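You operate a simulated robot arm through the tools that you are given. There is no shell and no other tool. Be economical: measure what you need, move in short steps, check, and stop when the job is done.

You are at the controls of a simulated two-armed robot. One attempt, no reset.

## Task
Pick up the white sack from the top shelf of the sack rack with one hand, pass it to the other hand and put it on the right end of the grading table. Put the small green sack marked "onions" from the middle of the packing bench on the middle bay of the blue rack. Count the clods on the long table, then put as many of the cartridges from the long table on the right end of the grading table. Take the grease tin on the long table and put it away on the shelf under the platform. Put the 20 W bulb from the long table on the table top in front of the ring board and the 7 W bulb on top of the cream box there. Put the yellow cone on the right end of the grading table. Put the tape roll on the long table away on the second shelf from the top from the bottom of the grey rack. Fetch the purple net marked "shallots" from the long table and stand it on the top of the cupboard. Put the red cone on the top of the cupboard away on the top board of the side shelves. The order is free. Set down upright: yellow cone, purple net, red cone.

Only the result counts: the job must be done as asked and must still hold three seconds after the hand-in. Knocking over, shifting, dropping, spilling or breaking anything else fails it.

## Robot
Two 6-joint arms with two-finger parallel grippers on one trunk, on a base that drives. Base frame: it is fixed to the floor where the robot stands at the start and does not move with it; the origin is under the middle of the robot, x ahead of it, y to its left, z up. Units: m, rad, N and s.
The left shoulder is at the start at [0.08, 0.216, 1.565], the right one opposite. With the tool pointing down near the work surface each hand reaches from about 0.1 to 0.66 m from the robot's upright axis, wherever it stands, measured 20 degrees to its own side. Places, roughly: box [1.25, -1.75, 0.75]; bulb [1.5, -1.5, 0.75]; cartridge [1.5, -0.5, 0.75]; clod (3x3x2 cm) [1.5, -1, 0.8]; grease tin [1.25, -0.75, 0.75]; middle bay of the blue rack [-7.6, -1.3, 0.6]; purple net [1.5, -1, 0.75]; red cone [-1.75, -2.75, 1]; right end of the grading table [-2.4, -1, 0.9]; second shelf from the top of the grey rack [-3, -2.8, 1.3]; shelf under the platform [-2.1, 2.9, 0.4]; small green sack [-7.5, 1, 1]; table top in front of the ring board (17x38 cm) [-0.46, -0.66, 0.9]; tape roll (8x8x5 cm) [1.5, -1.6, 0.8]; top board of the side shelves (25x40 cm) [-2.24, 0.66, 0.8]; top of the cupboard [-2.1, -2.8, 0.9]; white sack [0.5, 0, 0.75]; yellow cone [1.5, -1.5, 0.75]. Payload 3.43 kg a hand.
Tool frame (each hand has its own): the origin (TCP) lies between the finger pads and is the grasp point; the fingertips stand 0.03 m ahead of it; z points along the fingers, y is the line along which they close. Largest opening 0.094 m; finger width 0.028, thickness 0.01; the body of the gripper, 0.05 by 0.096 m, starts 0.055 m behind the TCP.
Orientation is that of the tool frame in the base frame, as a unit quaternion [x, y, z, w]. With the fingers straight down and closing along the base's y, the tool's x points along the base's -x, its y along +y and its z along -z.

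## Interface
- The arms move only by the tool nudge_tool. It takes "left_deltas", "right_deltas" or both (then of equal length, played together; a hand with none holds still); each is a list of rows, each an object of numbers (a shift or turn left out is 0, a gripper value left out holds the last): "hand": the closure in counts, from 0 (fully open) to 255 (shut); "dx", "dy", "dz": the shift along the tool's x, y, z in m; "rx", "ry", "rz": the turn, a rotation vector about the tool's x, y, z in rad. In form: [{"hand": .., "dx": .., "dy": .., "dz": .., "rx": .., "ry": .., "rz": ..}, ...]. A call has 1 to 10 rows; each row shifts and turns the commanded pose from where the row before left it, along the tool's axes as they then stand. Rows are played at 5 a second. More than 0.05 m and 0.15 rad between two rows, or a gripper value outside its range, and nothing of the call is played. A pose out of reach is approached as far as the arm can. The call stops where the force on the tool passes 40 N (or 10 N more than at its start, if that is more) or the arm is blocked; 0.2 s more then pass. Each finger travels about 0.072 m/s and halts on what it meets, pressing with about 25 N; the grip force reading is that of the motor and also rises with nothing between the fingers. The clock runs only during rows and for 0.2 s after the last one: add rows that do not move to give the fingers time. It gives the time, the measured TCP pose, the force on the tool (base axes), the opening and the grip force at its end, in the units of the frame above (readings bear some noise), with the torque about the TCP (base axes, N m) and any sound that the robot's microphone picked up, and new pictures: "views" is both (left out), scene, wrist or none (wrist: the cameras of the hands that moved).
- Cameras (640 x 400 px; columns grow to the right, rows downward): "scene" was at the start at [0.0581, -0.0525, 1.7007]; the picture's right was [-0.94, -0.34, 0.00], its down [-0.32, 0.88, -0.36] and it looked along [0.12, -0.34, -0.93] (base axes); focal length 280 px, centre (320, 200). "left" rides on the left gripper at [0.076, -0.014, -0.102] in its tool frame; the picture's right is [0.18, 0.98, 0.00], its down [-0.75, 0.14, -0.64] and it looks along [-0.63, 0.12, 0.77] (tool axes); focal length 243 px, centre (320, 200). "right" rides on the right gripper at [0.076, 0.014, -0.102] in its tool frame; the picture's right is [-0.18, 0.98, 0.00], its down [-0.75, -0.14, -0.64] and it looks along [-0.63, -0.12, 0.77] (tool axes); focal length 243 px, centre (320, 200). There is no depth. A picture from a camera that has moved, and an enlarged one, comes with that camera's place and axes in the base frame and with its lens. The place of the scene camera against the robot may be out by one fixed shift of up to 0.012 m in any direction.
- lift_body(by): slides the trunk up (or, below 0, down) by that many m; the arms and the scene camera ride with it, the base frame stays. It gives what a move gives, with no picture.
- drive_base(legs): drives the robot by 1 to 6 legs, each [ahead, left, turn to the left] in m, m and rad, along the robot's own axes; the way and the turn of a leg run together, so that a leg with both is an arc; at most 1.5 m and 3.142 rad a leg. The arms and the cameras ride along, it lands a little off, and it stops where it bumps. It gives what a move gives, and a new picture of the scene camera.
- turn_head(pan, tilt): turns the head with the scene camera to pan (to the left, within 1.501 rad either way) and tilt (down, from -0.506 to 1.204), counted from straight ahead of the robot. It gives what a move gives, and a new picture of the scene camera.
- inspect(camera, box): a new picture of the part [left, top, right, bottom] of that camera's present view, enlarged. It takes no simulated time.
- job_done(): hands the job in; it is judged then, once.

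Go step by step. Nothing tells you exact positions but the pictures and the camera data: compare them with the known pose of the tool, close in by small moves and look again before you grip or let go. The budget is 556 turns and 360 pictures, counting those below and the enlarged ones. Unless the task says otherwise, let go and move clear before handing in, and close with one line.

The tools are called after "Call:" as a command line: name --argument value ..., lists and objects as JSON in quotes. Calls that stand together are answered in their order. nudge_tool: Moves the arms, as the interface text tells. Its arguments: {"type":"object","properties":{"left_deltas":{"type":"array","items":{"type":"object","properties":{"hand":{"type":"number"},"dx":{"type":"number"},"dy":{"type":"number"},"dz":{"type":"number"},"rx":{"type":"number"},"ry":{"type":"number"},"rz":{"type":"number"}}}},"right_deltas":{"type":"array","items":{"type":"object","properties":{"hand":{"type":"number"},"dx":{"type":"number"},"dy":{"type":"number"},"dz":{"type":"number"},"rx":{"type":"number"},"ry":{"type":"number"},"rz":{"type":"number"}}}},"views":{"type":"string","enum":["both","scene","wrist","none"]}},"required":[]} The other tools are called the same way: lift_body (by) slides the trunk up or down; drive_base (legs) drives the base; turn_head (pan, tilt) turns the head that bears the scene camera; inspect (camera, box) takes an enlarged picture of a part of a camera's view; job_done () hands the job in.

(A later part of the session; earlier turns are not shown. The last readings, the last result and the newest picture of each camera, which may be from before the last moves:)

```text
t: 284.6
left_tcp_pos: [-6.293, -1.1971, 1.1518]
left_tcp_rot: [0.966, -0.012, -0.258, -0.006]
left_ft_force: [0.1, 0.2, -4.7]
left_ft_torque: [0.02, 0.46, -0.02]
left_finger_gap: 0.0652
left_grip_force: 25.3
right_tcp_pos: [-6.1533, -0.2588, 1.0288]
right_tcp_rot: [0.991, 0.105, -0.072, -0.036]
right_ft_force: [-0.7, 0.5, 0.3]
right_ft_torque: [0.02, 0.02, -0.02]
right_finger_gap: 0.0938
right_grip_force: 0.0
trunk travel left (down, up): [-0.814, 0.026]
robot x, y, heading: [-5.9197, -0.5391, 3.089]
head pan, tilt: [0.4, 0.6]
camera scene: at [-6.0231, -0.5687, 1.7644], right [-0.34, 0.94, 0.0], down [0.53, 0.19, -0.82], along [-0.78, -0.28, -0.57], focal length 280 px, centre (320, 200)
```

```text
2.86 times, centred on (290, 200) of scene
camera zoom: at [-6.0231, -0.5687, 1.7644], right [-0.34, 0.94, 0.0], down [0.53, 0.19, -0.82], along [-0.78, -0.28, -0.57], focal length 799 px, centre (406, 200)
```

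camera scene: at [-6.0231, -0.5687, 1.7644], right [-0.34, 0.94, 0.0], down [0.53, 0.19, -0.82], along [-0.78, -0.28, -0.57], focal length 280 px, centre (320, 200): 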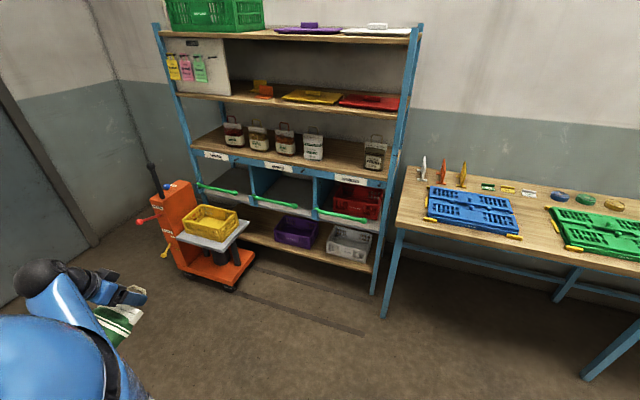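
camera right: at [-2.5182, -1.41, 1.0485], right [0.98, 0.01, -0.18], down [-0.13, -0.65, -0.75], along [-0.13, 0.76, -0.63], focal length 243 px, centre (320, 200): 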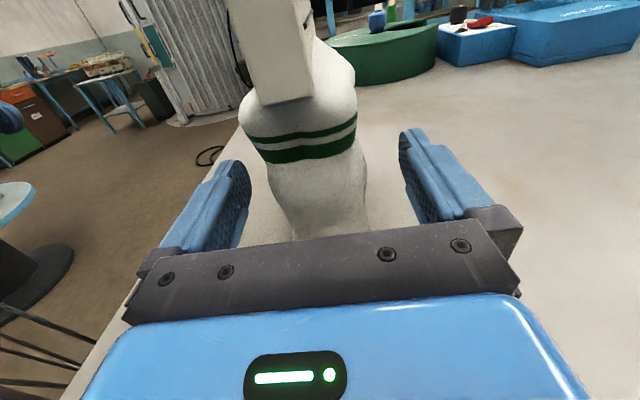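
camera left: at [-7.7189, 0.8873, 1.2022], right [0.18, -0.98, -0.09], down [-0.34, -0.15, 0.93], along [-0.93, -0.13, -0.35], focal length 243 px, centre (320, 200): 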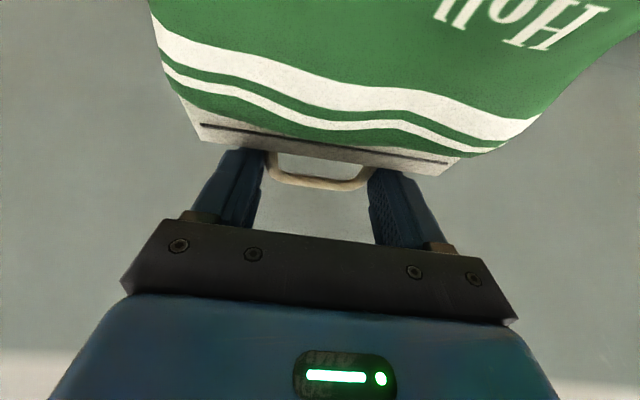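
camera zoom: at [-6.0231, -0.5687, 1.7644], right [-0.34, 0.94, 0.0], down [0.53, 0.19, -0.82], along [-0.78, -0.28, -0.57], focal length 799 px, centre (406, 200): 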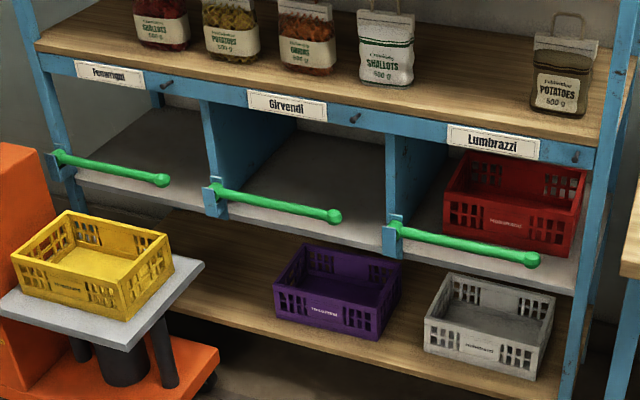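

The bays have a green latch bar in front, so I need to slide the sack in flat. I'll hand it to the right hand, gripping the bottom end with fingers closing vertically. First bring the left hand to the middle and forward.

Call:
nudge_tool --left_deltas '[{"dy": -0.046}, {"dy": -0.046}, {"dy": -0.046}, {"dy": -0.046}, {"dy": -0.046}, {"dy": -0.046}, {"dy": -0.046}, {"dy": -0.046}, {"dy": -0.046}, {"dy": -0.046}]' --views "none"

Call:
nudge_tool --left_deltas '[{"dx": -0.039, "dz": 0.0225}, {"dx": -0.039, "dz": 0.0225}, {"dx": -0.039, "dz": 0.0225}, {"dx": -0.039, "dz": 0.0225}, {"dx": -0.039, "dz": 0.0225}, {"dx": -0.039, "dz": 0.0225}, {"dx": -0.039, "dz": 0.0225}, {"dy": -0.046}, {"dy": -0.046}]' --views "none"

Call:
turn_head --pan 0 --tilt 0.8

```text
t: 286.8
left_tcp_pos: [-6.3106, -0.7462, 1.1225]
left_tcp_rot: [0.966, -0.013, -0.258, -0.007]
left_ft_force: [-1.2, -0.3, -5.1]
left_ft_torque: [0.02, 0.47, 0.03]
left_finger_gap: 0.0653
left_grip_force: 25.0
left hand out of reach, approached as far as the arm can: row 3, 7, 8, 9, 10
right_tcp_pos: [-6.1528, -0.2573, 1.0283]
right_tcp_rot: [0.991, 0.105, -0.073, -0.036]
right_ft_force: [1.1, -0.1, 0.1]
right_ft_torque: [0.01, -0.02, -0.02]
right_finger_gap: 0.094
right_grip_force: 0.0
trunk travel left (down, up): [-0.814, 0.026]
robot x, y, heading: [-5.9179, -0.5347, 3.088]
head pan, tilt: [0.4, 0.6]
```

```text
t: 288.8
left_tcp_pos: [-6.6214, -0.6454, 1.1213]
left_tcp_rot: [0.966, -0.013, -0.258, -0.005]
left_ft_force: [-1.0, 0.4, -4.9]
left_ft_torque: [0.02, 0.47, 0.02]
left_finger_gap: 0.0652
left_grip_force: 25.2
right_tcp_pos: [-6.1523, -0.2564, 1.027]
right_tcp_rot: [0.991, 0.106, -0.073, -0.035]
right_ft_force: [-0.3, 0.0, 0.3]
right_ft_torque: [-0.01, 0.0, -0.01]
right_finger_gap: 0.0939
right_grip_force: 0.0
trunk travel left (down, up): [-0.814, 0.026]
robot x, y, heading: [-5.9205, -0.5386, 3.087]
head pan, tilt: [0.4, 0.6]
```

```text
t: 289.7
left_tcp_pos: [-6.6217, -0.6485, 1.119]
left_tcp_rot: [0.966, -0.013, -0.258, -0.006]
left_ft_force: [0.1, -0.7, -4.7]
left_ft_torque: [0.03, 0.45, -0.01]
left_finger_gap: 0.0649
left_grip_force: 25.3
right_tcp_pos: [-6.1532, -0.2581, 1.0262]
right_tcp_rot: [0.991, 0.106, -0.072, -0.037]
right_ft_force: [-0.2, 0.2, -0.2]
right_ft_torque: [-0.03, -0.01, 0.0]
right_finger_gap: 0.094
right_grip_force: 0.0
trunk travel left (down, up): [-0.814, 0.026]
robot x, y, heading: [-5.9205, -0.5401, 3.087]
head pan, tilt: [0.0, 0.799]
camera scene: at [-6.0214, -0.5336, 1.7475], right [0.06, 1.0, 0.0], down [0.72, -0.04, -0.7], along [-0.7, 0.04, -0.72], focal length 280 px, centre (320, 200)
```

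scene: 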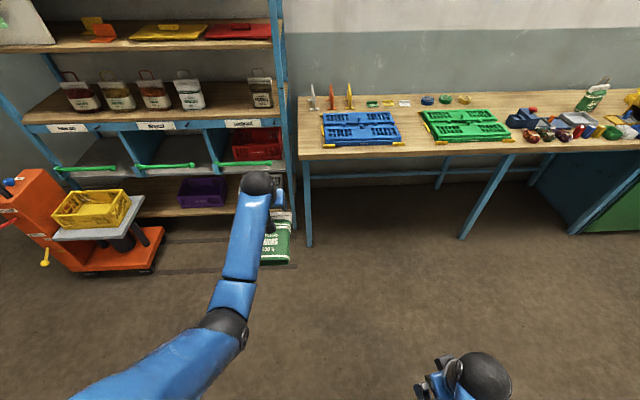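

The sack's bottom end is at about fwd 0.5. I straighten the right hand, move it forward and pitch it to horizontal.

Call:
nudge_tool --right_deltas '[{"rx": -0.034, "ry": 0.074, "rz": 0.125}, {"rx": -0.034, "ry": 0.074, "rz": 0.125}, {"dx": -0.045}, {"dx": -0.045}, {"dx": -0.045}, {"dx": -0.045}, {"dx": -0.03}]' --views "none"

Call:
nudge_tool --right_deltas '[{"ry": -0.15}, {"ry": -0.15}, {"ry": -0.15}, {"ry": -0.15}, {"ry": -0.15}, {"ry": -0.15}, {"ry": -0.15}, {"ry": -0.15}, {"ry": -0.15}, {"ry": -0.15}]' --views "none"

Call:
nudge_tool --right_deltas '[{"ry": -0.07}, {"rz": -0.15}, {"rz": -0.15}, {"rz": -0.15}, {"rz": -0.15}, {"rz": -0.15}, {"rz": -0.15}, {"rz": -0.15}, {"rz": -0.15}, {"rz": -0.15}]' --views "none"

Call:
nudge_tool --right_deltas '[{"rz": -0.15}, {"rz": -0.07}, {}]' --views "both"

```text
t: 291.3
left_tcp_pos: [-6.6238, -0.6491, 1.1188]
left_tcp_rot: [0.966, -0.012, -0.257, -0.006]
left_ft_force: [-0.7, -0.3, -6.1]
left_ft_torque: [0.02, 0.48, -0.02]
left_finger_gap: 0.0653
left_grip_force: 25.0
right_tcp_pos: [-6.3619, -0.2502, 1.0155]
right_tcp_rot: [1.0, -0.019, 0.002, -0.002]
right_ft_force: [0.1, 0.8, 0.0]
right_ft_torque: [0.03, -0.02, 0.04]
right_finger_gap: 0.0939
right_grip_force: 0.1
right hand out of reach, approached as far as the arm can: row 4, 5
trunk travel left (down, up): [-0.814, 0.026]
robot x, y, heading: [-5.9187, -0.5411, 3.082]
head pan, tilt: [0.0, 0.799]
```

```text
t: 293.5
left_tcp_pos: [-6.6225, -0.6486, 1.1192]
left_tcp_rot: [0.966, -0.012, -0.258, -0.006]
left_ft_force: [-0.8, 0.1, -5.6]
left_ft_torque: [0.02, 0.47, 0.0]
left_finger_gap: 0.065
left_grip_force: 25.4
right_tcp_pos: [-6.3628, -0.2503, 1.0135]
right_tcp_rot: [0.736, -0.005, -0.677, -0.02]
right_ft_force: [-0.7, 0.6, 1.4]
right_ft_torque: [-0.03, -0.09, 0.02]
right_finger_gap: 0.0938
right_grip_force: 0.2
trunk travel left (down, up): [-0.814, 0.026]
robot x, y, heading: [-5.9175, -0.5387, 3.091]
head pan, tilt: [0.0, 0.799]
```

```text
t: 295.7
left_tcp_pos: [-6.6225, -0.6491, 1.1202]
left_tcp_rot: [0.966, -0.014, -0.258, -0.007]
left_ft_force: [-0.7, -0.2, -5.3]
left_ft_torque: [0.03, 0.48, 0.01]
left_finger_gap: 0.0652
left_grip_force: 24.8
right_tcp_pos: [-6.371, -0.2258, 1.0782]
right_tcp_rot: [0.559, 0.443, -0.544, -0.441]
right_ft_force: [0.7, 0.2, -0.2]
right_ft_torque: [-0.01, 0.0, -0.02]
right_finger_gap: 0.094
right_grip_force: 0.0
right hand out of reach, approached as far as the arm can: row 7, 8, 9, 10
trunk travel left (down, up): [-0.814, 0.026]
robot x, y, heading: [-5.9191, -0.5377, 3.083]
head pan, tilt: [0.0, 0.799]
```

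```text
t: 296.5
left_tcp_pos: [-6.6235, -0.6488, 1.1198]
left_tcp_rot: [0.966, -0.012, -0.258, -0.007]
left_ft_force: [-0.1, -0.3, -5.1]
left_ft_torque: [0.03, 0.49, -0.02]
left_finger_gap: 0.0654
left_grip_force: 25.4
right_tcp_pos: [-6.3797, -0.2127, 1.1122]
right_tcp_rot: [0.511, 0.493, -0.488, -0.508]
right_ft_force: [-0.4, 0.4, 0.2]
right_ft_torque: [-0.06, 0.01, 0.01]
right_finger_gap: 0.094
right_grip_force: 0.0
right hand out of reach, approached as far as the arm can: row 1, 2
trunk travel left (down, up): [-0.814, 0.026]
robot x, y, heading: [-5.9153, -0.5395, 3.087]
head pan, tilt: [0.0, 0.799]
camera scene: at [-6.0211, -0.5336, 1.7471], right [0.06, 1.0, 0.0], down [0.72, -0.04, -0.7], along [-0.7, 0.04, -0.72], focal length 280 px, centre (320, 200)
camera right: at [-6.2754, -0.1409, 1.0977], right [0.0, -0.18, -0.98], down [0.61, -0.78, 0.14], along [-0.79, -0.6, 0.11], focal length 243 px, centre (320, 200)
```

scene: 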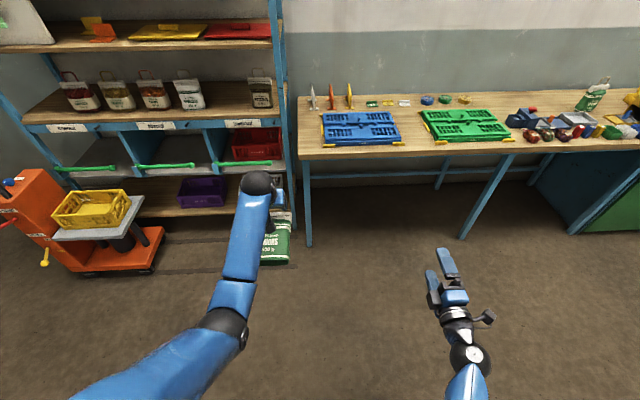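
right: 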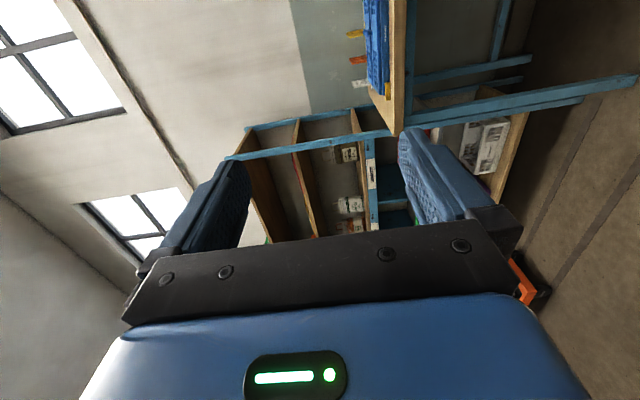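

The right hand is horizontal with fingers closing vertically. I move it sideways toward the sack in two stages.

Call:
nudge_tool --right_deltas '[{"dx": -0.045}, {"dx": -0.045}, {"dx": -0.045}, {"dx": -0.045}, {"dx": -0.045}, {"dx": -0.045}]' --views "both"

```text
t: 297.9
left_tcp_pos: [-6.6235, -0.6497, 1.1199]
left_tcp_rot: [0.966, -0.013, -0.257, -0.006]
left_ft_force: [0.1, -0.6, -5.8]
left_ft_torque: [0.02, 0.51, 0.01]
left_finger_gap: 0.0652
left_grip_force: 24.9
right_tcp_pos: [-6.3907, -0.488, 1.0906]
right_tcp_rot: [0.556, 0.491, -0.492, -0.456]
right_ft_force: [-0.8, 1.8, 6.1]
right_ft_torque: [0.1, -0.34, 0.18]
right_finger_gap: 0.094
right_grip_force: 0.0
right hand out of reach, approached as far as the arm can: row 2, 3, 4
trunk travel left (down, up): [-0.814, 0.026]
robot x, y, heading: [-5.9209, -0.5406, 3.085]
head pan, tilt: [0.0, 0.799]
camera scene: at [-6.0227, -0.5349, 1.7474], right [0.06, 1.0, 0.0], down [0.72, -0.04, -0.7], along [-0.69, 0.04, -0.72], focal length 280 px, centre (320, 200)
camera right: at [-6.2866, -0.4168, 1.0785], right [0.09, -0.28, -0.96], down [0.6, -0.75, 0.28], along [-0.79, -0.6, 0.1], focal length 243 px, centre (320, 200)
```

scene: 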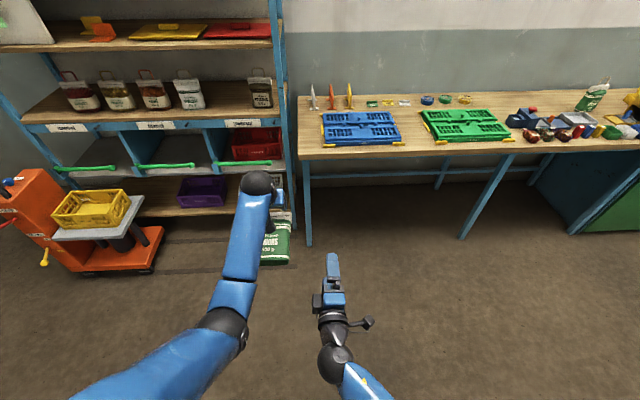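
right: 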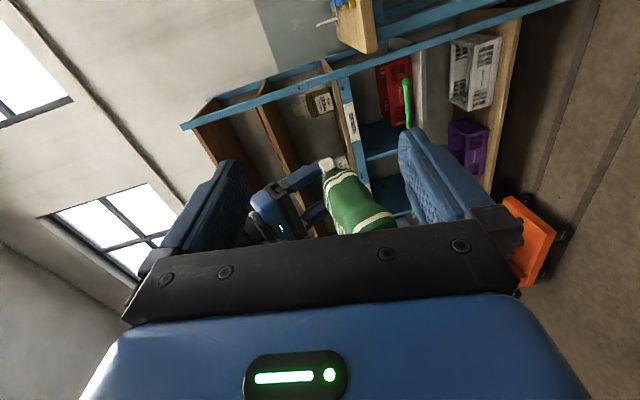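

The right arm nears its limit there; I bring the sack toward the right instead and restore the right hand's orientation.

Call:
nudge_tool --right_deltas '[{"dx": 0.04}, {"dx": 0.04}, {"rx": 0.047, "ry": 0.005, "rz": -0.05}, {"rx": 0.047, "ry": 0.005, "rz": -0.05}, {}]' --left_deltas '[{"dy": -0.04}, {"dy": -0.04}, {"dy": -0.04}, {"dy": -0.04}, {"dy": -0.03}]' --views "both"

```text
t: 299.1
left_tcp_pos: [-6.6188, -0.4545, 1.1221]
left_tcp_rot: [0.966, -0.012, -0.258, -0.005]
left_ft_force: [0.0, 0.3, -5.4]
left_ft_torque: [0.0, 0.48, 0.02]
left_finger_gap: 0.0654
left_grip_force: 24.8
right_tcp_pos: [-6.3865, -0.4007, 1.111]
right_tcp_rot: [-0.463, -0.489, 0.484, 0.559]
right_ft_force: [0.7, -0.7, 0.0]
right_ft_torque: [-0.01, -0.01, 0.01]
right_finger_gap: 0.0938
right_grip_force: 0.1
trunk travel left (down, up): [-0.814, 0.026]
robot x, y, heading: [-5.9177, -0.5429, 3.087]
head pan, tilt: [0.0, 0.799]
camera scene: at [-6.0207, -0.5302, 1.7475], right [0.06, 1.0, 0.0], down [0.72, -0.04, -0.7], along [-0.7, 0.04, -0.72], focal length 280 px, centre (320, 200)
camera right: at [-6.2841, -0.3283, 1.0949], right [-0.1, -0.08, -0.99], down [0.61, -0.79, 0.01], along [-0.79, -0.61, 0.13], focal length 243 px, centre (320, 200)
camera left: at [-6.5002, -0.4432, 1.1739], right [0.13, -0.99, -0.1], down [-0.34, -0.14, 0.93], along [-0.93, -0.09, -0.35], focal length 243 px, centre (320, 200)
```

scene: 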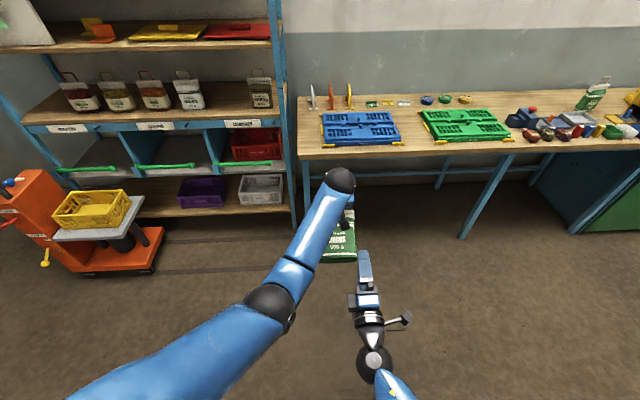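
right: 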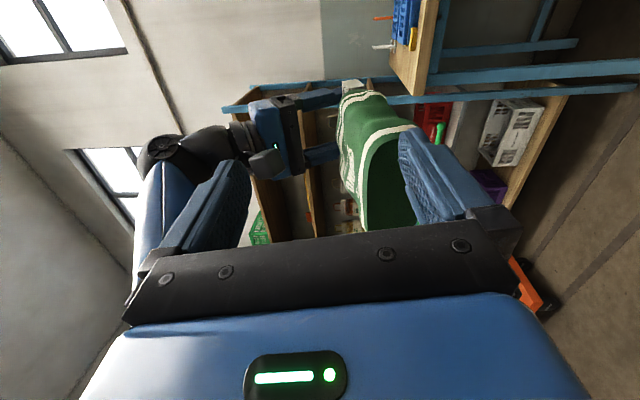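
left: 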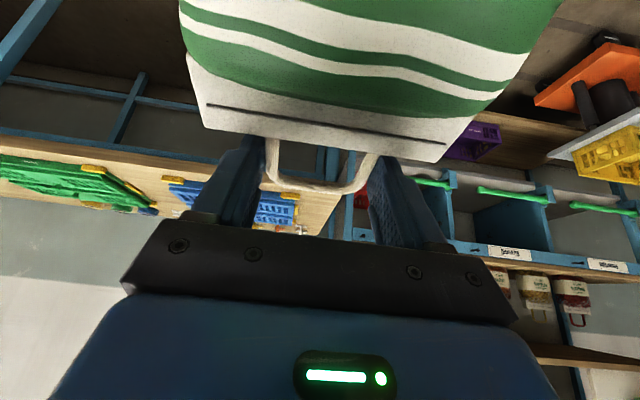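

Sack's bottom end centre ≈ (-6.44, -0.45, 1.065). I correct roll, lower 4 cm, shift sideways 5 cm, then check.

Call:
nudge_tool --right_deltas '[{"rx": -0.047, "rz": 0.05, "dy": 0.02}, {"rx": -0.047, "rz": 0.05, "dy": 0.023}, {"dx": -0.027}, {"dx": -0.027}, {}]' --views "both"

```text
t: 300.3
left_tcp_pos: [-6.6195, -0.4567, 1.1221]
left_tcp_rot: [0.966, -0.013, -0.258, -0.006]
left_ft_force: [-0.2, 0.2, -5.8]
left_ft_torque: [-0.01, 0.48, 0.01]
left_finger_gap: 0.0652
left_grip_force: 25.3
right_tcp_pos: [-6.3912, -0.4532, 1.0695]
right_tcp_rot: [0.512, 0.488, -0.487, -0.512]
right_ft_force: [-0.1, 0.1, -0.7]
right_ft_torque: [-0.01, -0.02, 0.02]
right_finger_gap: 0.0941
right_grip_force: 0.0
trunk travel left (down, up): [-0.814, 0.026]
robot x, y, heading: [-5.9196, -0.5419, 3.085]
head pan, tilt: [0.0, 0.799]
camera scene: at [-6.0212, -0.5331, 1.7475], right [0.06, 1.0, 0.0], down [0.72, -0.04, -0.7], along [-0.7, 0.04, -0.72], focal length 280 px, centre (320, 200)
camera right: at [-6.2873, -0.3821, 1.0539], right [-0.01, -0.18, -0.98], down [0.6, -0.78, 0.14], along [-0.8, -0.59, 0.12], focal length 243 px, centre (320, 200)
```

scene: 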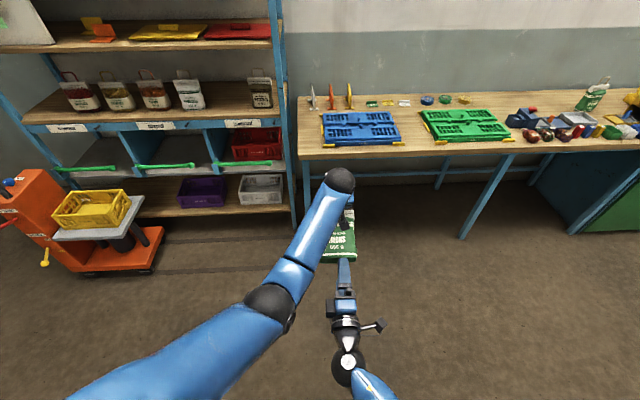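
right: 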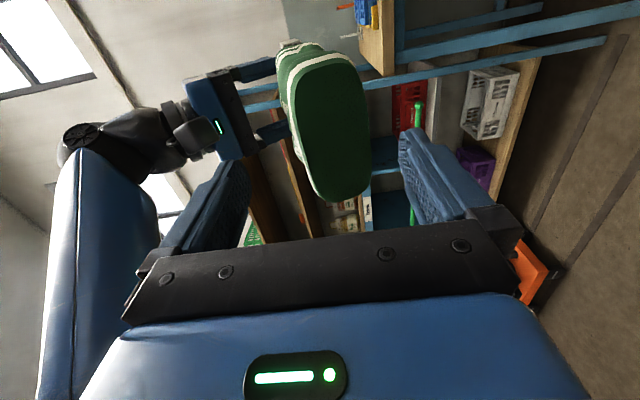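

Well aligned. Advance 7.5 cm and close.

Call:
nudge_tool --right_deltas '[{"dy": 0.008, "dz": 0.025}, {"dz": 0.025}, {"dz": 0.025}, {}]' --views "both"

```text
t: 301.3
left_tcp_pos: [-6.6187, -0.4569, 1.1214]
left_tcp_rot: [0.966, -0.013, -0.258, -0.007]
left_ft_force: [-0.3, 0.9, -5.7]
left_ft_torque: [0.02, 0.52, 0.0]
left_finger_gap: 0.0652
left_grip_force: 24.6
right_tcp_pos: [-6.4655, -0.4501, 1.0612]
right_tcp_rot: [0.512, 0.489, -0.487, -0.511]
right_ft_force: [0.6, -0.3, -1.0]
right_ft_torque: [-0.03, -0.01, -0.03]
right_finger_gap: 0.094
right_grip_force: 0.1
trunk travel left (down, up): [-0.814, 0.026]
robot x, y, heading: [-5.9189, -0.5371, 3.085]
head pan, tilt: [0.0, 0.799]
camera scene: at [-6.0209, -0.533, 1.7475], right [0.06, 1.0, 0.0], down [0.72, -0.04, -0.7], along [-0.7, 0.04, -0.72], focal length 280 px, centre (320, 200)
camera right: at [-6.3615, -0.3785, 1.0461], right [-0.01, -0.18, -0.98], down [0.6, -0.78, 0.14], along [-0.8, -0.59, 0.12], focal length 243 px, centre (320, 200)
```

scene: 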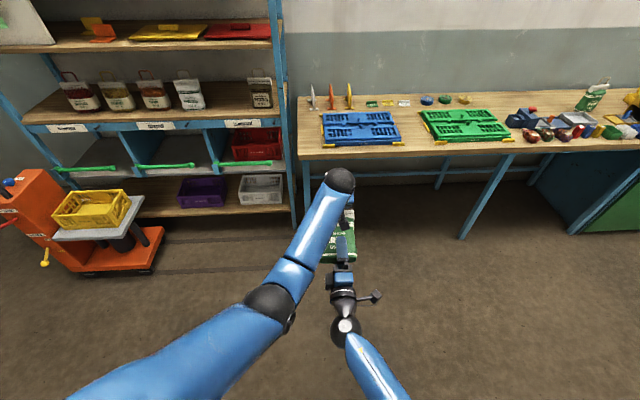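
right: 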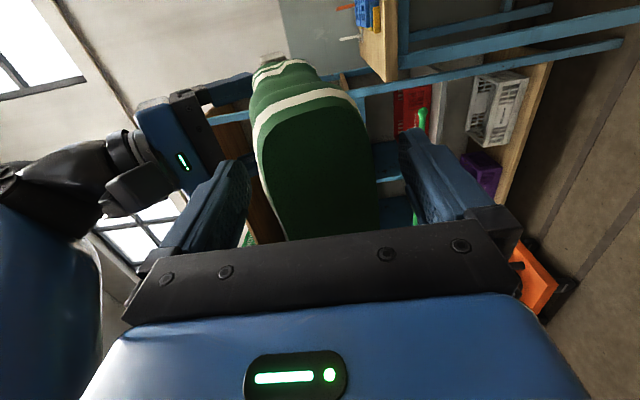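

Call:
nudge_tool --right_deltas '[{"dz": 0.012}, {"hand": 80}, {"hand": 150}, {"hand": 255}, {"hand": 255}, {"hand": 255}]' --views "wrist"

```text
t: 302.7
left_tcp_pos: [-6.618, -0.4563, 1.1206]
left_tcp_rot: [0.966, -0.013, -0.257, -0.006]
left_ft_force: [-4.9, -0.5, -9.6]
left_ft_torque: [0.06, -0.12, 0.06]
left_finger_gap: 0.0653
left_grip_force: 25.1
right_tcp_pos: [-6.4777, -0.4493, 1.0609]
right_tcp_rot: [0.512, 0.488, -0.487, -0.512]
right_ft_force: [4.7, -0.6, 4.3]
right_ft_torque: [0.02, 1.55, 0.14]
right_finger_gap: 0.0726
right_grip_force: 25.2
trunk travel left (down, up): [-0.814, 0.026]
robot x, y, heading: [-5.9173, -0.5435, 3.088]
head pan, tilt: [0.0, 0.799]
camera right: at [-6.3732, -0.3781, 1.0466], right [-0.01, -0.18, -0.98], down [0.6, -0.78, 0.14], along [-0.8, -0.59, 0.12], focal length 243 px, centre (320, 200)
```

right: 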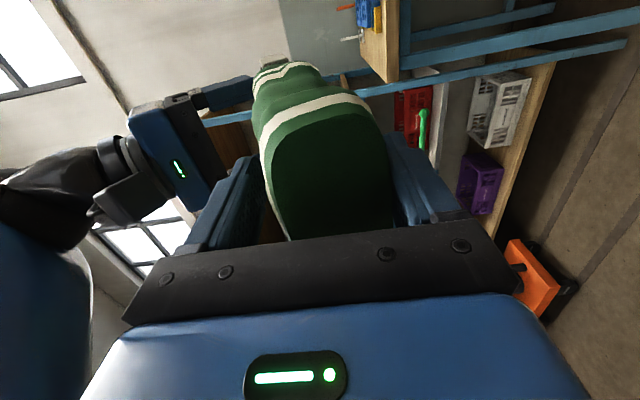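

Gripped. Open the left and withdraw upward.

Call:
nudge_tool --left_deltas '[{"hand": 150}, {"hand": 60}, {"hand": 0}, {"hand": 0}, {"dz": -0.03}, {"dz": -0.04}, {"dz": -0.03}, {"dy": 0.045}, {"dy": 0.045}, {"dy": 0.045}]' --views "both"

```text
t: 304.9
left_tcp_pos: [-6.5747, -0.5939, 1.2054]
left_tcp_rot: [0.966, -0.013, -0.258, -0.007]
left_ft_force: [0.4, 0.5, -0.2]
left_ft_torque: [0.0, 0.02, 0.03]
left_finger_gap: 0.094
left_grip_force: 0.1
right_tcp_pos: [-6.4774, -0.4497, 1.0605]
right_tcp_rot: [0.513, 0.488, -0.486, -0.512]
right_ft_force: [0.4, 0.3, -4.1]
right_ft_torque: [0.09, -0.24, 0.0]
right_finger_gap: 0.0613
right_grip_force: 24.3
trunk travel left (down, up): [-0.814, 0.026]
robot x, y, heading: [-5.9208, -0.5384, 3.083]
head pan, tilt: [0.0, 0.799]
camera scene: at [-6.021, -0.5349, 1.7475], right [0.06, 1.0, 0.0], down [0.72, -0.04, -0.7], along [-0.7, 0.04, -0.72], focal length 280 px, centre (320, 200)
camera left: at [-6.4566, -0.5834, 1.259], right [0.13, -0.99, -0.1], down [-0.34, -0.14, 0.93], along [-0.93, -0.09, -0.35], focal length 243 px, centre (320, 200)
```

scene: 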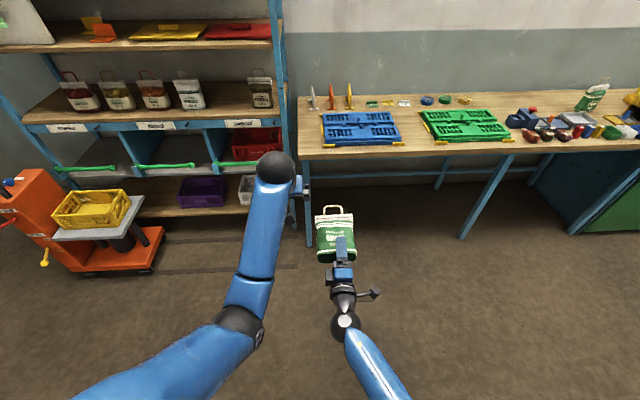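
left: 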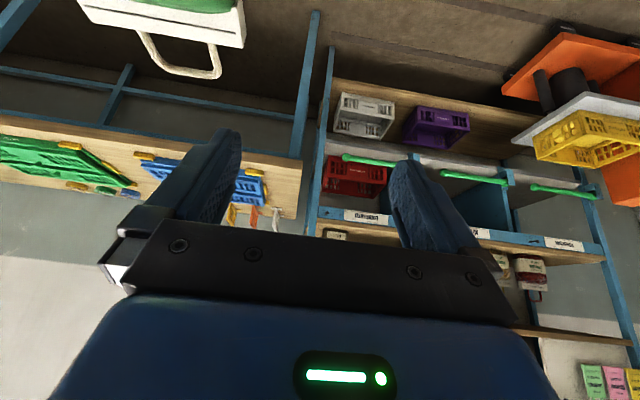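

The sack is now held flat by the right hand. I retract the left arm, then look at the bay from nearer.

Call:
nudge_tool --left_deltas '[{"dx": 0.035, "dz": -0.02, "dy": 0.02}, {"dx": 0.035, "dz": -0.02, "dy": 0.02}, {"dx": 0.035, "dz": -0.02, "dy": 0.02}, {"dx": 0.035, "dz": -0.02, "dy": 0.02}, {"dx": 0.035, "dz": -0.02, "dy": 0.02}, {"dx": 0.035, "dz": -0.02}, {"dx": 0.035, "dz": -0.02}]' --views "none"

Call:
drive_base --legs '[[0, 0.75, 0.1], [0.4, 0, 0]]'

```text
t: 306.5
left_tcp_pos: [-6.3348, -0.6923, 1.1636]
left_tcp_rot: [0.966, -0.013, -0.258, -0.006]
left_ft_force: [-0.6, 0.3, 0.6]
left_ft_torque: [0.02, -0.01, 0.02]
left_finger_gap: 0.094
left_grip_force: 0.1
left hand out of reach, approached as far as the arm can: row 4, 5, 6, 7
right_tcp_pos: [-6.4787, -0.4492, 1.0604]
right_tcp_rot: [0.512, 0.488, -0.488, -0.512]
right_ft_force: [-0.6, 0.5, -5.2]
right_ft_torque: [0.05, -0.33, -0.01]
right_finger_gap: 0.0616
right_grip_force: 24.4
trunk travel left (down, up): [-0.814, 0.026]
robot x, y, heading: [-5.9189, -0.5389, 3.081]
head pan, tilt: [0.0, 0.799]
```

```text
t: 312.7
left_tcp_pos: [-6.72, -1.5102, 1.1649]
left_tcp_rot: [0.965, 0.04, -0.259, 0.007]
left_ft_force: [0.9, 0.3, -0.4]
left_ft_torque: [-0.02, 0.0, -0.08]
left_finger_gap: 0.0938
left_grip_force: 0.1
right_tcp_pos: [-6.8883, -1.284, 1.0608]
right_tcp_rot: [0.484, 0.515, -0.515, -0.485]
right_ft_force: [-0.2, -0.5, -5.0]
right_ft_torque: [0.09, -0.29, 0.04]
right_finger_gap: 0.0611
right_grip_force: 25.2
trunk travel left (down, up): [-0.814, 0.026]
robot x, y, heading: [-6.3213, -1.3154, -3.085]
head pan, tilt: [0.0, 0.799]
camera scene: at [-6.4226, -1.3186, 1.7478], right [-0.05, 1.0, 0.0], down [0.71, 0.04, -0.7], along [-0.7, -0.04, -0.72], focal length 280 px, centre (320, 200)
```

scene: 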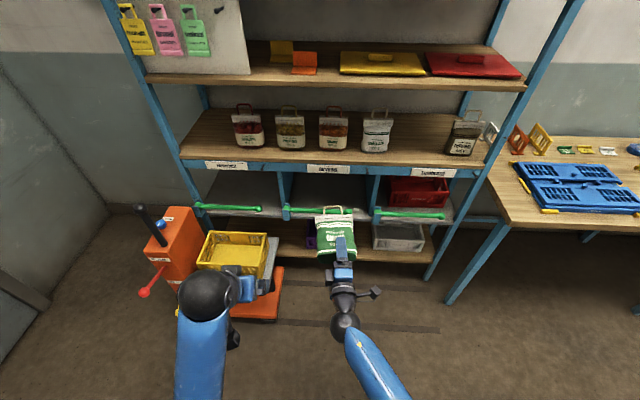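

Call:
inspect --camera "scene" --box '[240, 140, 440, 265]'

```text
3.20 times, centred on (340, 202) of scene
camera zoom: at [-6.4226, -1.3186, 1.7478], right [-0.05, 1.0, 0.0], down [0.71, 0.04, -0.7], along [-0.7, -0.04, -0.72], focal length 895 px, centre (256, 192)
```

zoom: 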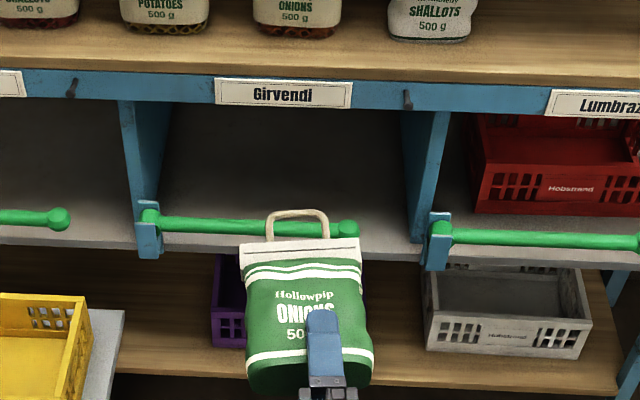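

The latch bar is at x≈-7.37, z≈0.70; bay floor ≈0.61, opening top ≈0.915, bay y from -1.53 to -1.11. I pull the left hand back, shift right 6 cm and lower the trunk to bring the sack to z≈0.81.

Call:
nudge_tool --left_deltas '[{"ry": 0.13}, {"ry": 0.13}, {"ry": 0.13}, {"ry": 0.13}, {"dx": 0.04}, {"dx": 0.04}, {"dx": 0.04}]' --views "none"

Call:
drive_base --legs '[[0, -0.06, 0]]'

Call:
lift_body --by -0.24

Call:
drive_base --legs '[[0.22, 0, 0]]'

```text
t: 314.3
left_tcp_pos: [-6.6069, -1.5028, 1.0176]
left_tcp_rot: [0.999, 0.041, -0.001, -0.002]
left_ft_force: [0.4, -0.4, 0.0]
left_ft_torque: [-0.02, 0.02, 0.01]
left_finger_gap: 0.0941
left_grip_force: 0.0
left hand out of reach, approached as far as the arm can: row 1, 2, 3, 4
right_tcp_pos: [-6.8893, -1.2837, 1.0604]
right_tcp_rot: [0.485, 0.516, -0.515, -0.484]
right_ft_force: [0.3, 0.3, -5.1]
right_ft_torque: [0.1, -0.28, -0.02]
right_finger_gap: 0.0612
right_grip_force: 24.9
trunk travel left (down, up): [-0.814, 0.026]
robot x, y, heading: [-6.3217, -1.3135, -3.089]
head pan, tilt: [0.0, 0.799]
```

```text
t: 315.2
left_tcp_pos: [-6.6105, -1.456, 1.0154]
left_tcp_rot: [0.999, 0.041, 0.0, -0.007]
left_ft_force: [0.4, -1.7, -0.3]
left_ft_torque: [0.08, 0.0, 0.04]
left_finger_gap: 0.0941
left_grip_force: 0.1
right_tcp_pos: [-6.892, -1.2386, 1.0613]
right_tcp_rot: [0.481, 0.519, -0.513, -0.486]
right_ft_force: [0.6, -1.6, -5.2]
right_ft_torque: [0.09, -0.32, -0.05]
right_finger_gap: 0.0615
right_grip_force: 25.4
trunk travel left (down, up): [-0.814, 0.026]
robot x, y, heading: [-6.3268, -1.259, -3.091]
head pan, tilt: [0.0, 0.799]
camera scene: at [-6.4289, -1.2785, 1.7474], right [-0.05, 1.0, 0.01], down [0.72, 0.05, -0.7], along [-0.7, -0.03, -0.72], focal length 280 px, centre (320, 200)
```

scene: 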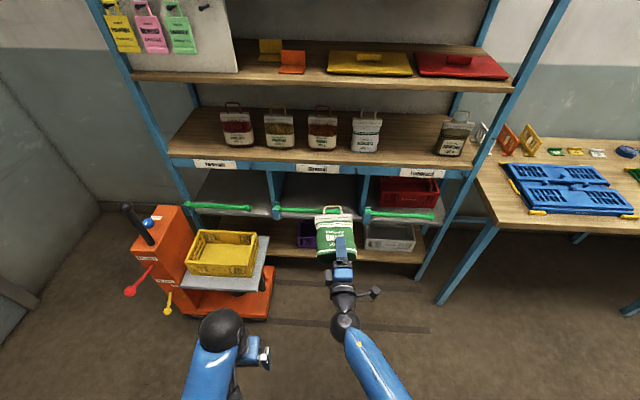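

```text
t: 317.8
left_tcp_pos: [-6.6107, -1.4474, 0.7779]
left_tcp_rot: [0.999, 0.041, 0.0, -0.003]
left_ft_force: [0.8, -0.7, 0.9]
left_ft_torque: [-0.01, 0.01, 0.02]
left_finger_gap: 0.0941
left_grip_force: 0.1
right_tcp_pos: [-6.8929, -1.2289, 0.8206]
right_tcp_rot: [0.483, 0.517, -0.515, -0.484]
right_ft_force: [-0.9, 0.3, -5.8]
right_ft_torque: [0.1, -0.29, 0.01]
right_finger_gap: 0.0615
right_grip_force: 25.3
trunk travel left (down, up): [-0.574, 0.266]
robot x, y, heading: [-6.3257, -1.2572, -3.087]
head pan, tilt: [0.0, 0.799]
```

```text
t: 319.4
left_tcp_pos: [-6.8275, -1.46, 0.7782]
left_tcp_rot: [0.999, 0.042, 0.0, -0.003]
left_ft_force: [0.0, -0.3, 1.0]
left_ft_torque: [0.03, -0.04, -0.01]
left_finger_gap: 0.0942
left_grip_force: 0.0
right_tcp_pos: [-7.1105, -1.2417, 0.8215]
right_tcp_rot: [0.484, 0.516, -0.515, -0.483]
right_ft_force: [-0.8, -0.3, -5.6]
right_ft_torque: [0.11, -0.26, -0.01]
right_finger_gap: 0.0612
right_grip_force: 24.9
trunk travel left (down, up): [-0.574, 0.266]
robot x, y, heading: [-6.5459, -1.2695, -3.085]
head pan, tilt: [0.0, 0.799]
camera scene: at [-6.6463, -1.2746, 1.5077], right [-0.06, 1.0, 0.0], down [0.72, 0.04, -0.7], along [-0.7, -0.04, -0.72], focal length 280 px, centre (320, 200)
```

scene: 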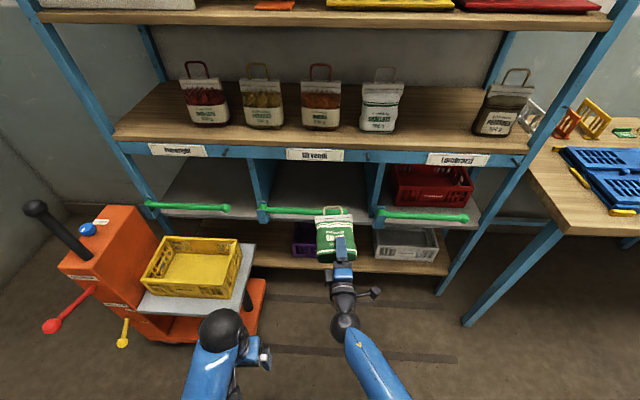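

Call:
drive_base --legs '[[0.2, 0, 0]]'

Call:
inspect --camera "scene" --box '[220, 120, 460, 270]'

```text
t: 321.0
left_tcp_pos: [-7.0284, -1.4693, 0.7774]
left_tcp_rot: [0.999, 0.04, -0.002, -0.002]
left_ft_force: [0.2, 0.3, -0.4]
left_ft_torque: [-0.02, 0.05, 0.02]
left_finger_gap: 0.0941
left_grip_force: 0.0
right_tcp_pos: [-7.3106, -1.2492, 0.8218]
right_tcp_rot: [0.485, 0.516, -0.515, -0.484]
right_ft_force: [-0.8, -0.3, -5.4]
right_ft_torque: [0.08, -0.28, 0.03]
right_finger_gap: 0.0612
right_grip_force: 24.9
trunk travel left (down, up): [-0.574, 0.266]
robot x, y, heading: [-6.7449, -1.2813, -3.09]
head pan, tilt: [0.0, 0.799]
camera scene: at [-6.8458, -1.2848, 1.5077], right [-0.05, 1.0, 0.0], down [0.72, 0.04, -0.7], along [-0.7, -0.04, -0.72], focal length 280 px, centre (320, 200)
```

scene: 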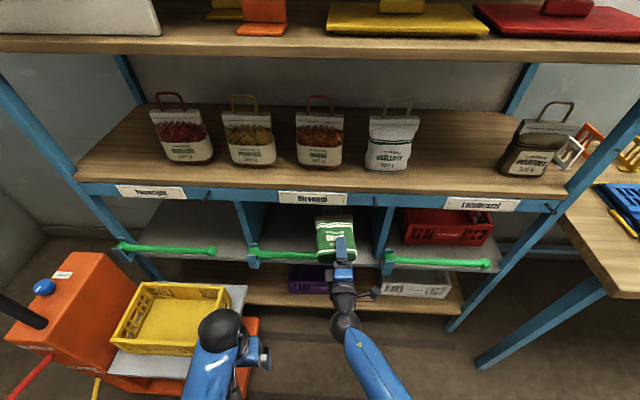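

```text
2.67 times, centred on (340, 195) of scene
camera zoom: at [-6.8458, -1.2848, 1.5077], right [-0.05, 1.0, 0.0], down [0.72, 0.04, -0.7], along [-0.7, -0.04, -0.72], focal length 746 px, centre (267, 213)
```

zoom: 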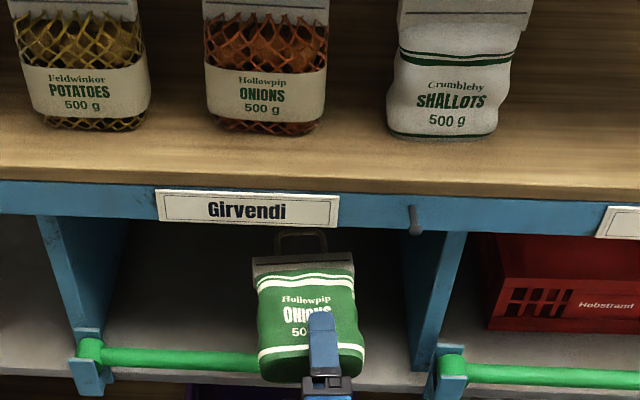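

Call:
drive_base --legs '[[0.17, 0, 0]]'

Call:
nudge_tool --right_deltas '[{"rx": -0.12}, {"rx": -0.12}, {"rx": -0.12}, {"rx": -0.1}, {}]' --views "both"

```text
t: 322.5
left_tcp_pos: [-7.1952, -1.4781, 0.7771]
left_tcp_rot: [0.999, 0.039, -0.002, -0.003]
left_ft_force: [0.6, -0.6, 0.5]
left_ft_torque: [-0.03, 0.03, 0.0]
left_finger_gap: 0.0942
left_grip_force: 0.3
right_tcp_pos: [-7.4756, -1.2575, 0.8207]
right_tcp_rot: [0.485, 0.515, -0.514, -0.485]
right_ft_force: [-0.9, 0.7, -5.5]
right_ft_torque: [0.09, -0.27, 0.02]
right_finger_gap: 0.061
right_grip_force: 25.1
trunk travel left (down, up): [-0.574, 0.266]
robot x, y, heading: [-6.9106, -1.2894, -3.093]
head pan, tilt: [0.0, 0.799]
camera scene: at [-7.0116, -1.2931, 1.5077], right [-0.05, 1.0, 0.0], down [0.72, 0.04, -0.7], along [-0.7, -0.04, -0.72], focal length 280 px, centre (320, 200)
```

scene: 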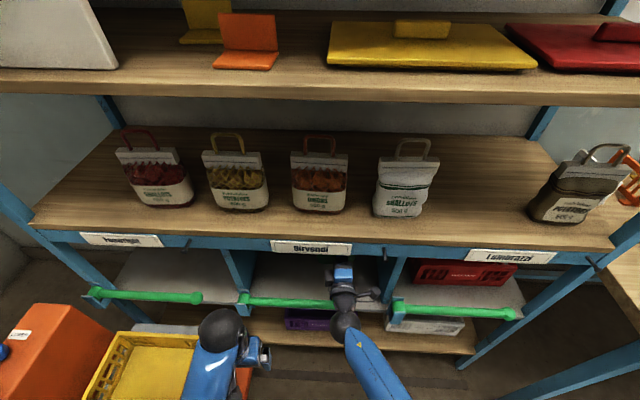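

```text
t: 323.7
left_tcp_pos: [-7.1959, -1.4785, 0.7781]
left_tcp_rot: [0.999, 0.04, 0.0, -0.003]
left_ft_force: [0.3, -0.6, -0.2]
left_ft_torque: [0.02, 0.0, 0.03]
left_finger_gap: 0.0939
left_grip_force: 0.1
right_tcp_pos: [-7.477, -1.2584, 0.8201]
right_tcp_rot: [0.584, 0.619, -0.381, -0.361]
right_ft_force: [-0.1, 0.4, -5.8]
right_ft_torque: [0.06, -0.28, 0.02]
right_finger_gap: 0.0616
right_grip_force: 24.7
trunk travel left (down, up): [-0.574, 0.266]
robot x, y, heading: [-6.9076, -1.2885, -3.089]
head pan, tilt: [0.0, 0.799]
camera scene: at [-7.0136, -1.2931, 1.5075], right [-0.05, 1.0, 0.0], down [0.72, 0.04, -0.7], along [-0.7, -0.04, -0.72], focal length 280 px, centre (320, 200)
camera right: at [-7.3843, -1.1758, 0.853], right [0.45, -0.16, -0.88], down [0.55, -0.72, 0.41], along [-0.7, -0.67, -0.24], focal length 243 px, centre (320, 200)
```

scene: 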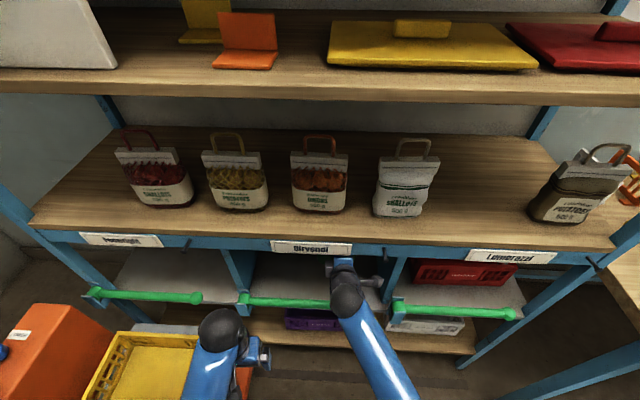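
right: 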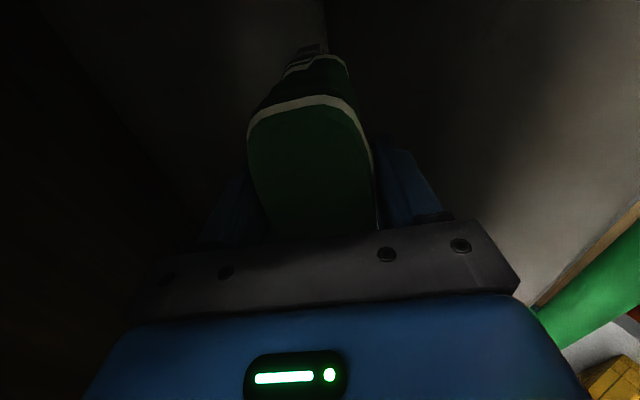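

Inside the bay, nose down. I lower by the trunk in steps watching force.

Call:
lift_body --by -0.07

Call:
lift_body --by -0.02

Call:
lift_body --by -0.015

```text
t: 324.8
left_tcp_pos: [-7.1963, -1.477, 0.7082]
left_tcp_rot: [0.999, 0.04, 0.0, -0.002]
left_ft_force: [-0.3, -0.2, -0.5]
left_ft_torque: [0.0, 0.02, -0.03]
left_finger_gap: 0.0939
left_grip_force: 0.0
right_tcp_pos: [-7.4762, -1.258, 0.7505]
right_tcp_rot: [0.583, 0.619, -0.382, -0.361]
right_ft_force: [-0.2, 0.3, -4.6]
right_ft_torque: [0.06, -0.26, 0.01]
right_finger_gap: 0.0613
right_grip_force: 24.9
trunk travel left (down, up): [-0.504, 0.336]
robot x, y, heading: [-6.9137, -1.2872, -3.083]
head pan, tilt: [0.0, 0.799]
```

```text
t: 325.4
left_tcp_pos: [-7.1945, -1.4786, 0.6886]
left_tcp_rot: [0.999, 0.039, 0.0, -0.003]
left_ft_force: [-0.3, -0.4, 0.1]
left_ft_torque: [-0.04, -0.01, 0.0]
left_finger_gap: 0.0941
left_grip_force: 0.1
right_tcp_pos: [-7.4781, -1.2569, 0.7297]
right_tcp_rot: [0.584, 0.619, -0.382, -0.361]
right_ft_force: [-1.0, 0.4, -6.8]
right_ft_torque: [0.05, -0.26, 0.04]
right_finger_gap: 0.0615
right_grip_force: 25.1
trunk travel left (down, up): [-0.484, 0.356]
robot x, y, heading: [-6.9124, -1.2886, -3.092]
head pan, tilt: [0.0, 0.799]
```

```text
t: 326.1
left_tcp_pos: [-7.1946, -1.477, 0.6738]
left_tcp_rot: [0.999, 0.039, -0.001, -0.003]
left_ft_force: [0.1, -1.0, 0.0]
left_ft_torque: [0.03, -0.01, 0.0]
left_finger_gap: 0.094
left_grip_force: 0.1
right_tcp_pos: [-7.4788, -1.2592, 0.7208]
right_tcp_rot: [0.582, 0.618, -0.385, -0.362]
right_ft_force: [-8.9, 1.3, 22.8]
right_ft_torque: [0.95, -2.71, 0.46]
right_finger_gap: 0.0616
right_grip_force: 24.8
trunk travel left (down, up): [-0.469, 0.371]
robot x, y, heading: [-6.9111, -1.287, -3.083]
head pan, tilt: [0.0, 0.799]
```

Contact is with the latch bar behind; I raise slightly, go 5 cm deeper, and lower again.

Call:
lift_body --by 0.03

Call:
drive_base --legs '[[0.05, 0, 0]]'

Call:
lift_body --by -0.025

Call:
lift_body --by -0.012

```text
t: 326.8
left_tcp_pos: [-7.1958, -1.4768, 0.7036]
left_tcp_rot: [0.999, 0.04, 0.0, -0.003]
left_ft_force: [-0.7, -0.1, -0.8]
left_ft_torque: [-0.02, 0.02, 0.0]
left_finger_gap: 0.094
left_grip_force: 0.0
right_tcp_pos: [-7.476, -1.2586, 0.7435]
right_tcp_rot: [0.583, 0.62, -0.382, -0.36]
right_ft_force: [-0.9, -0.8, -5.2]
right_ft_torque: [0.07, -0.25, 0.0]
right_finger_gap: 0.0614
right_grip_force: 25.3
trunk travel left (down, up): [-0.499, 0.341]
robot x, y, heading: [-6.9109, -1.2922, -3.089]
head pan, tilt: [0.0, 0.799]
```

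```text
t: 327.7
left_tcp_pos: [-7.2437, -1.4815, 0.7052]
left_tcp_rot: [0.999, 0.039, -0.001, -0.003]
left_ft_force: [0.1, 0.1, 0.1]
left_ft_torque: [0.04, -0.01, 0.02]
left_finger_gap: 0.0943
left_grip_force: 0.0
right_tcp_pos: [-7.5235, -1.2619, 0.7481]
right_tcp_rot: [0.582, 0.619, -0.383, -0.363]
right_ft_force: [0.0, -0.5, -5.1]
right_ft_torque: [0.09, -0.25, -0.06]
right_finger_gap: 0.0616
right_grip_force: 25.2
trunk travel left (down, up): [-0.499, 0.341]
robot x, y, heading: [-6.9587, -1.2913, -3.093]
head pan, tilt: [0.0, 0.799]
camera scene: at [-7.0531, -1.2972, 1.4347], right [-0.05, 1.0, 0.0], down [0.71, 0.04, -0.7], along [-0.7, -0.03, -0.71], focal length 280 px, centre (320, 200)
```

scene: 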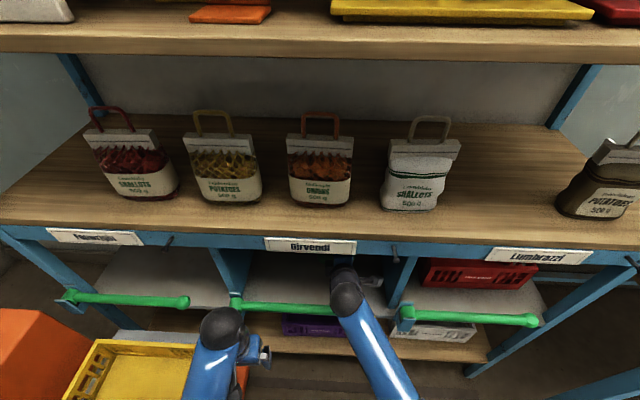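

```text
t: 328.4
left_tcp_pos: [-7.2479, -1.4809, 0.678]
left_tcp_rot: [0.999, 0.04, 0.003, -0.003]
left_ft_force: [0.1, -0.2, 0.4]
left_ft_torque: [-0.01, 0.01, -0.01]
left_finger_gap: 0.0941
left_grip_force: 0.1
right_tcp_pos: [-7.5291, -1.2595, 0.7178]
right_tcp_rot: [0.584, 0.619, -0.382, -0.36]
right_ft_force: [0.0, 0.1, -5.4]
right_ft_torque: [0.04, -0.28, 0.02]
right_finger_gap: 0.0614
right_grip_force: 24.6
trunk travel left (down, up): [-0.474, 0.366]
robot x, y, heading: [-6.9573, -1.2858, -3.092]
head pan, tilt: [0.0, 0.799]
```

```text
t: 329.0
left_tcp_pos: [-7.247, -1.4794, 0.6674]
left_tcp_rot: [0.999, 0.039, 0.002, -0.003]
left_ft_force: [0.0, 0.5, -0.2]
left_ft_torque: [0.03, -0.03, 0.0]
left_finger_gap: 0.0939
left_grip_force: 0.1
right_tcp_pos: [-7.5301, -1.2619, 0.7097]
right_tcp_rot: [0.583, 0.62, -0.383, -0.36]
right_ft_force: [-0.1, -0.6, -0.1]
right_ft_torque: [-0.19, 0.46, 0.04]
right_finger_gap: 0.061
right_grip_force: 25.3
trunk travel left (down, up): [-0.462, 0.378]
robot x, y, heading: [-6.9598, -1.2912, -3.092]
head pan, tilt: [0.0, 0.799]
```

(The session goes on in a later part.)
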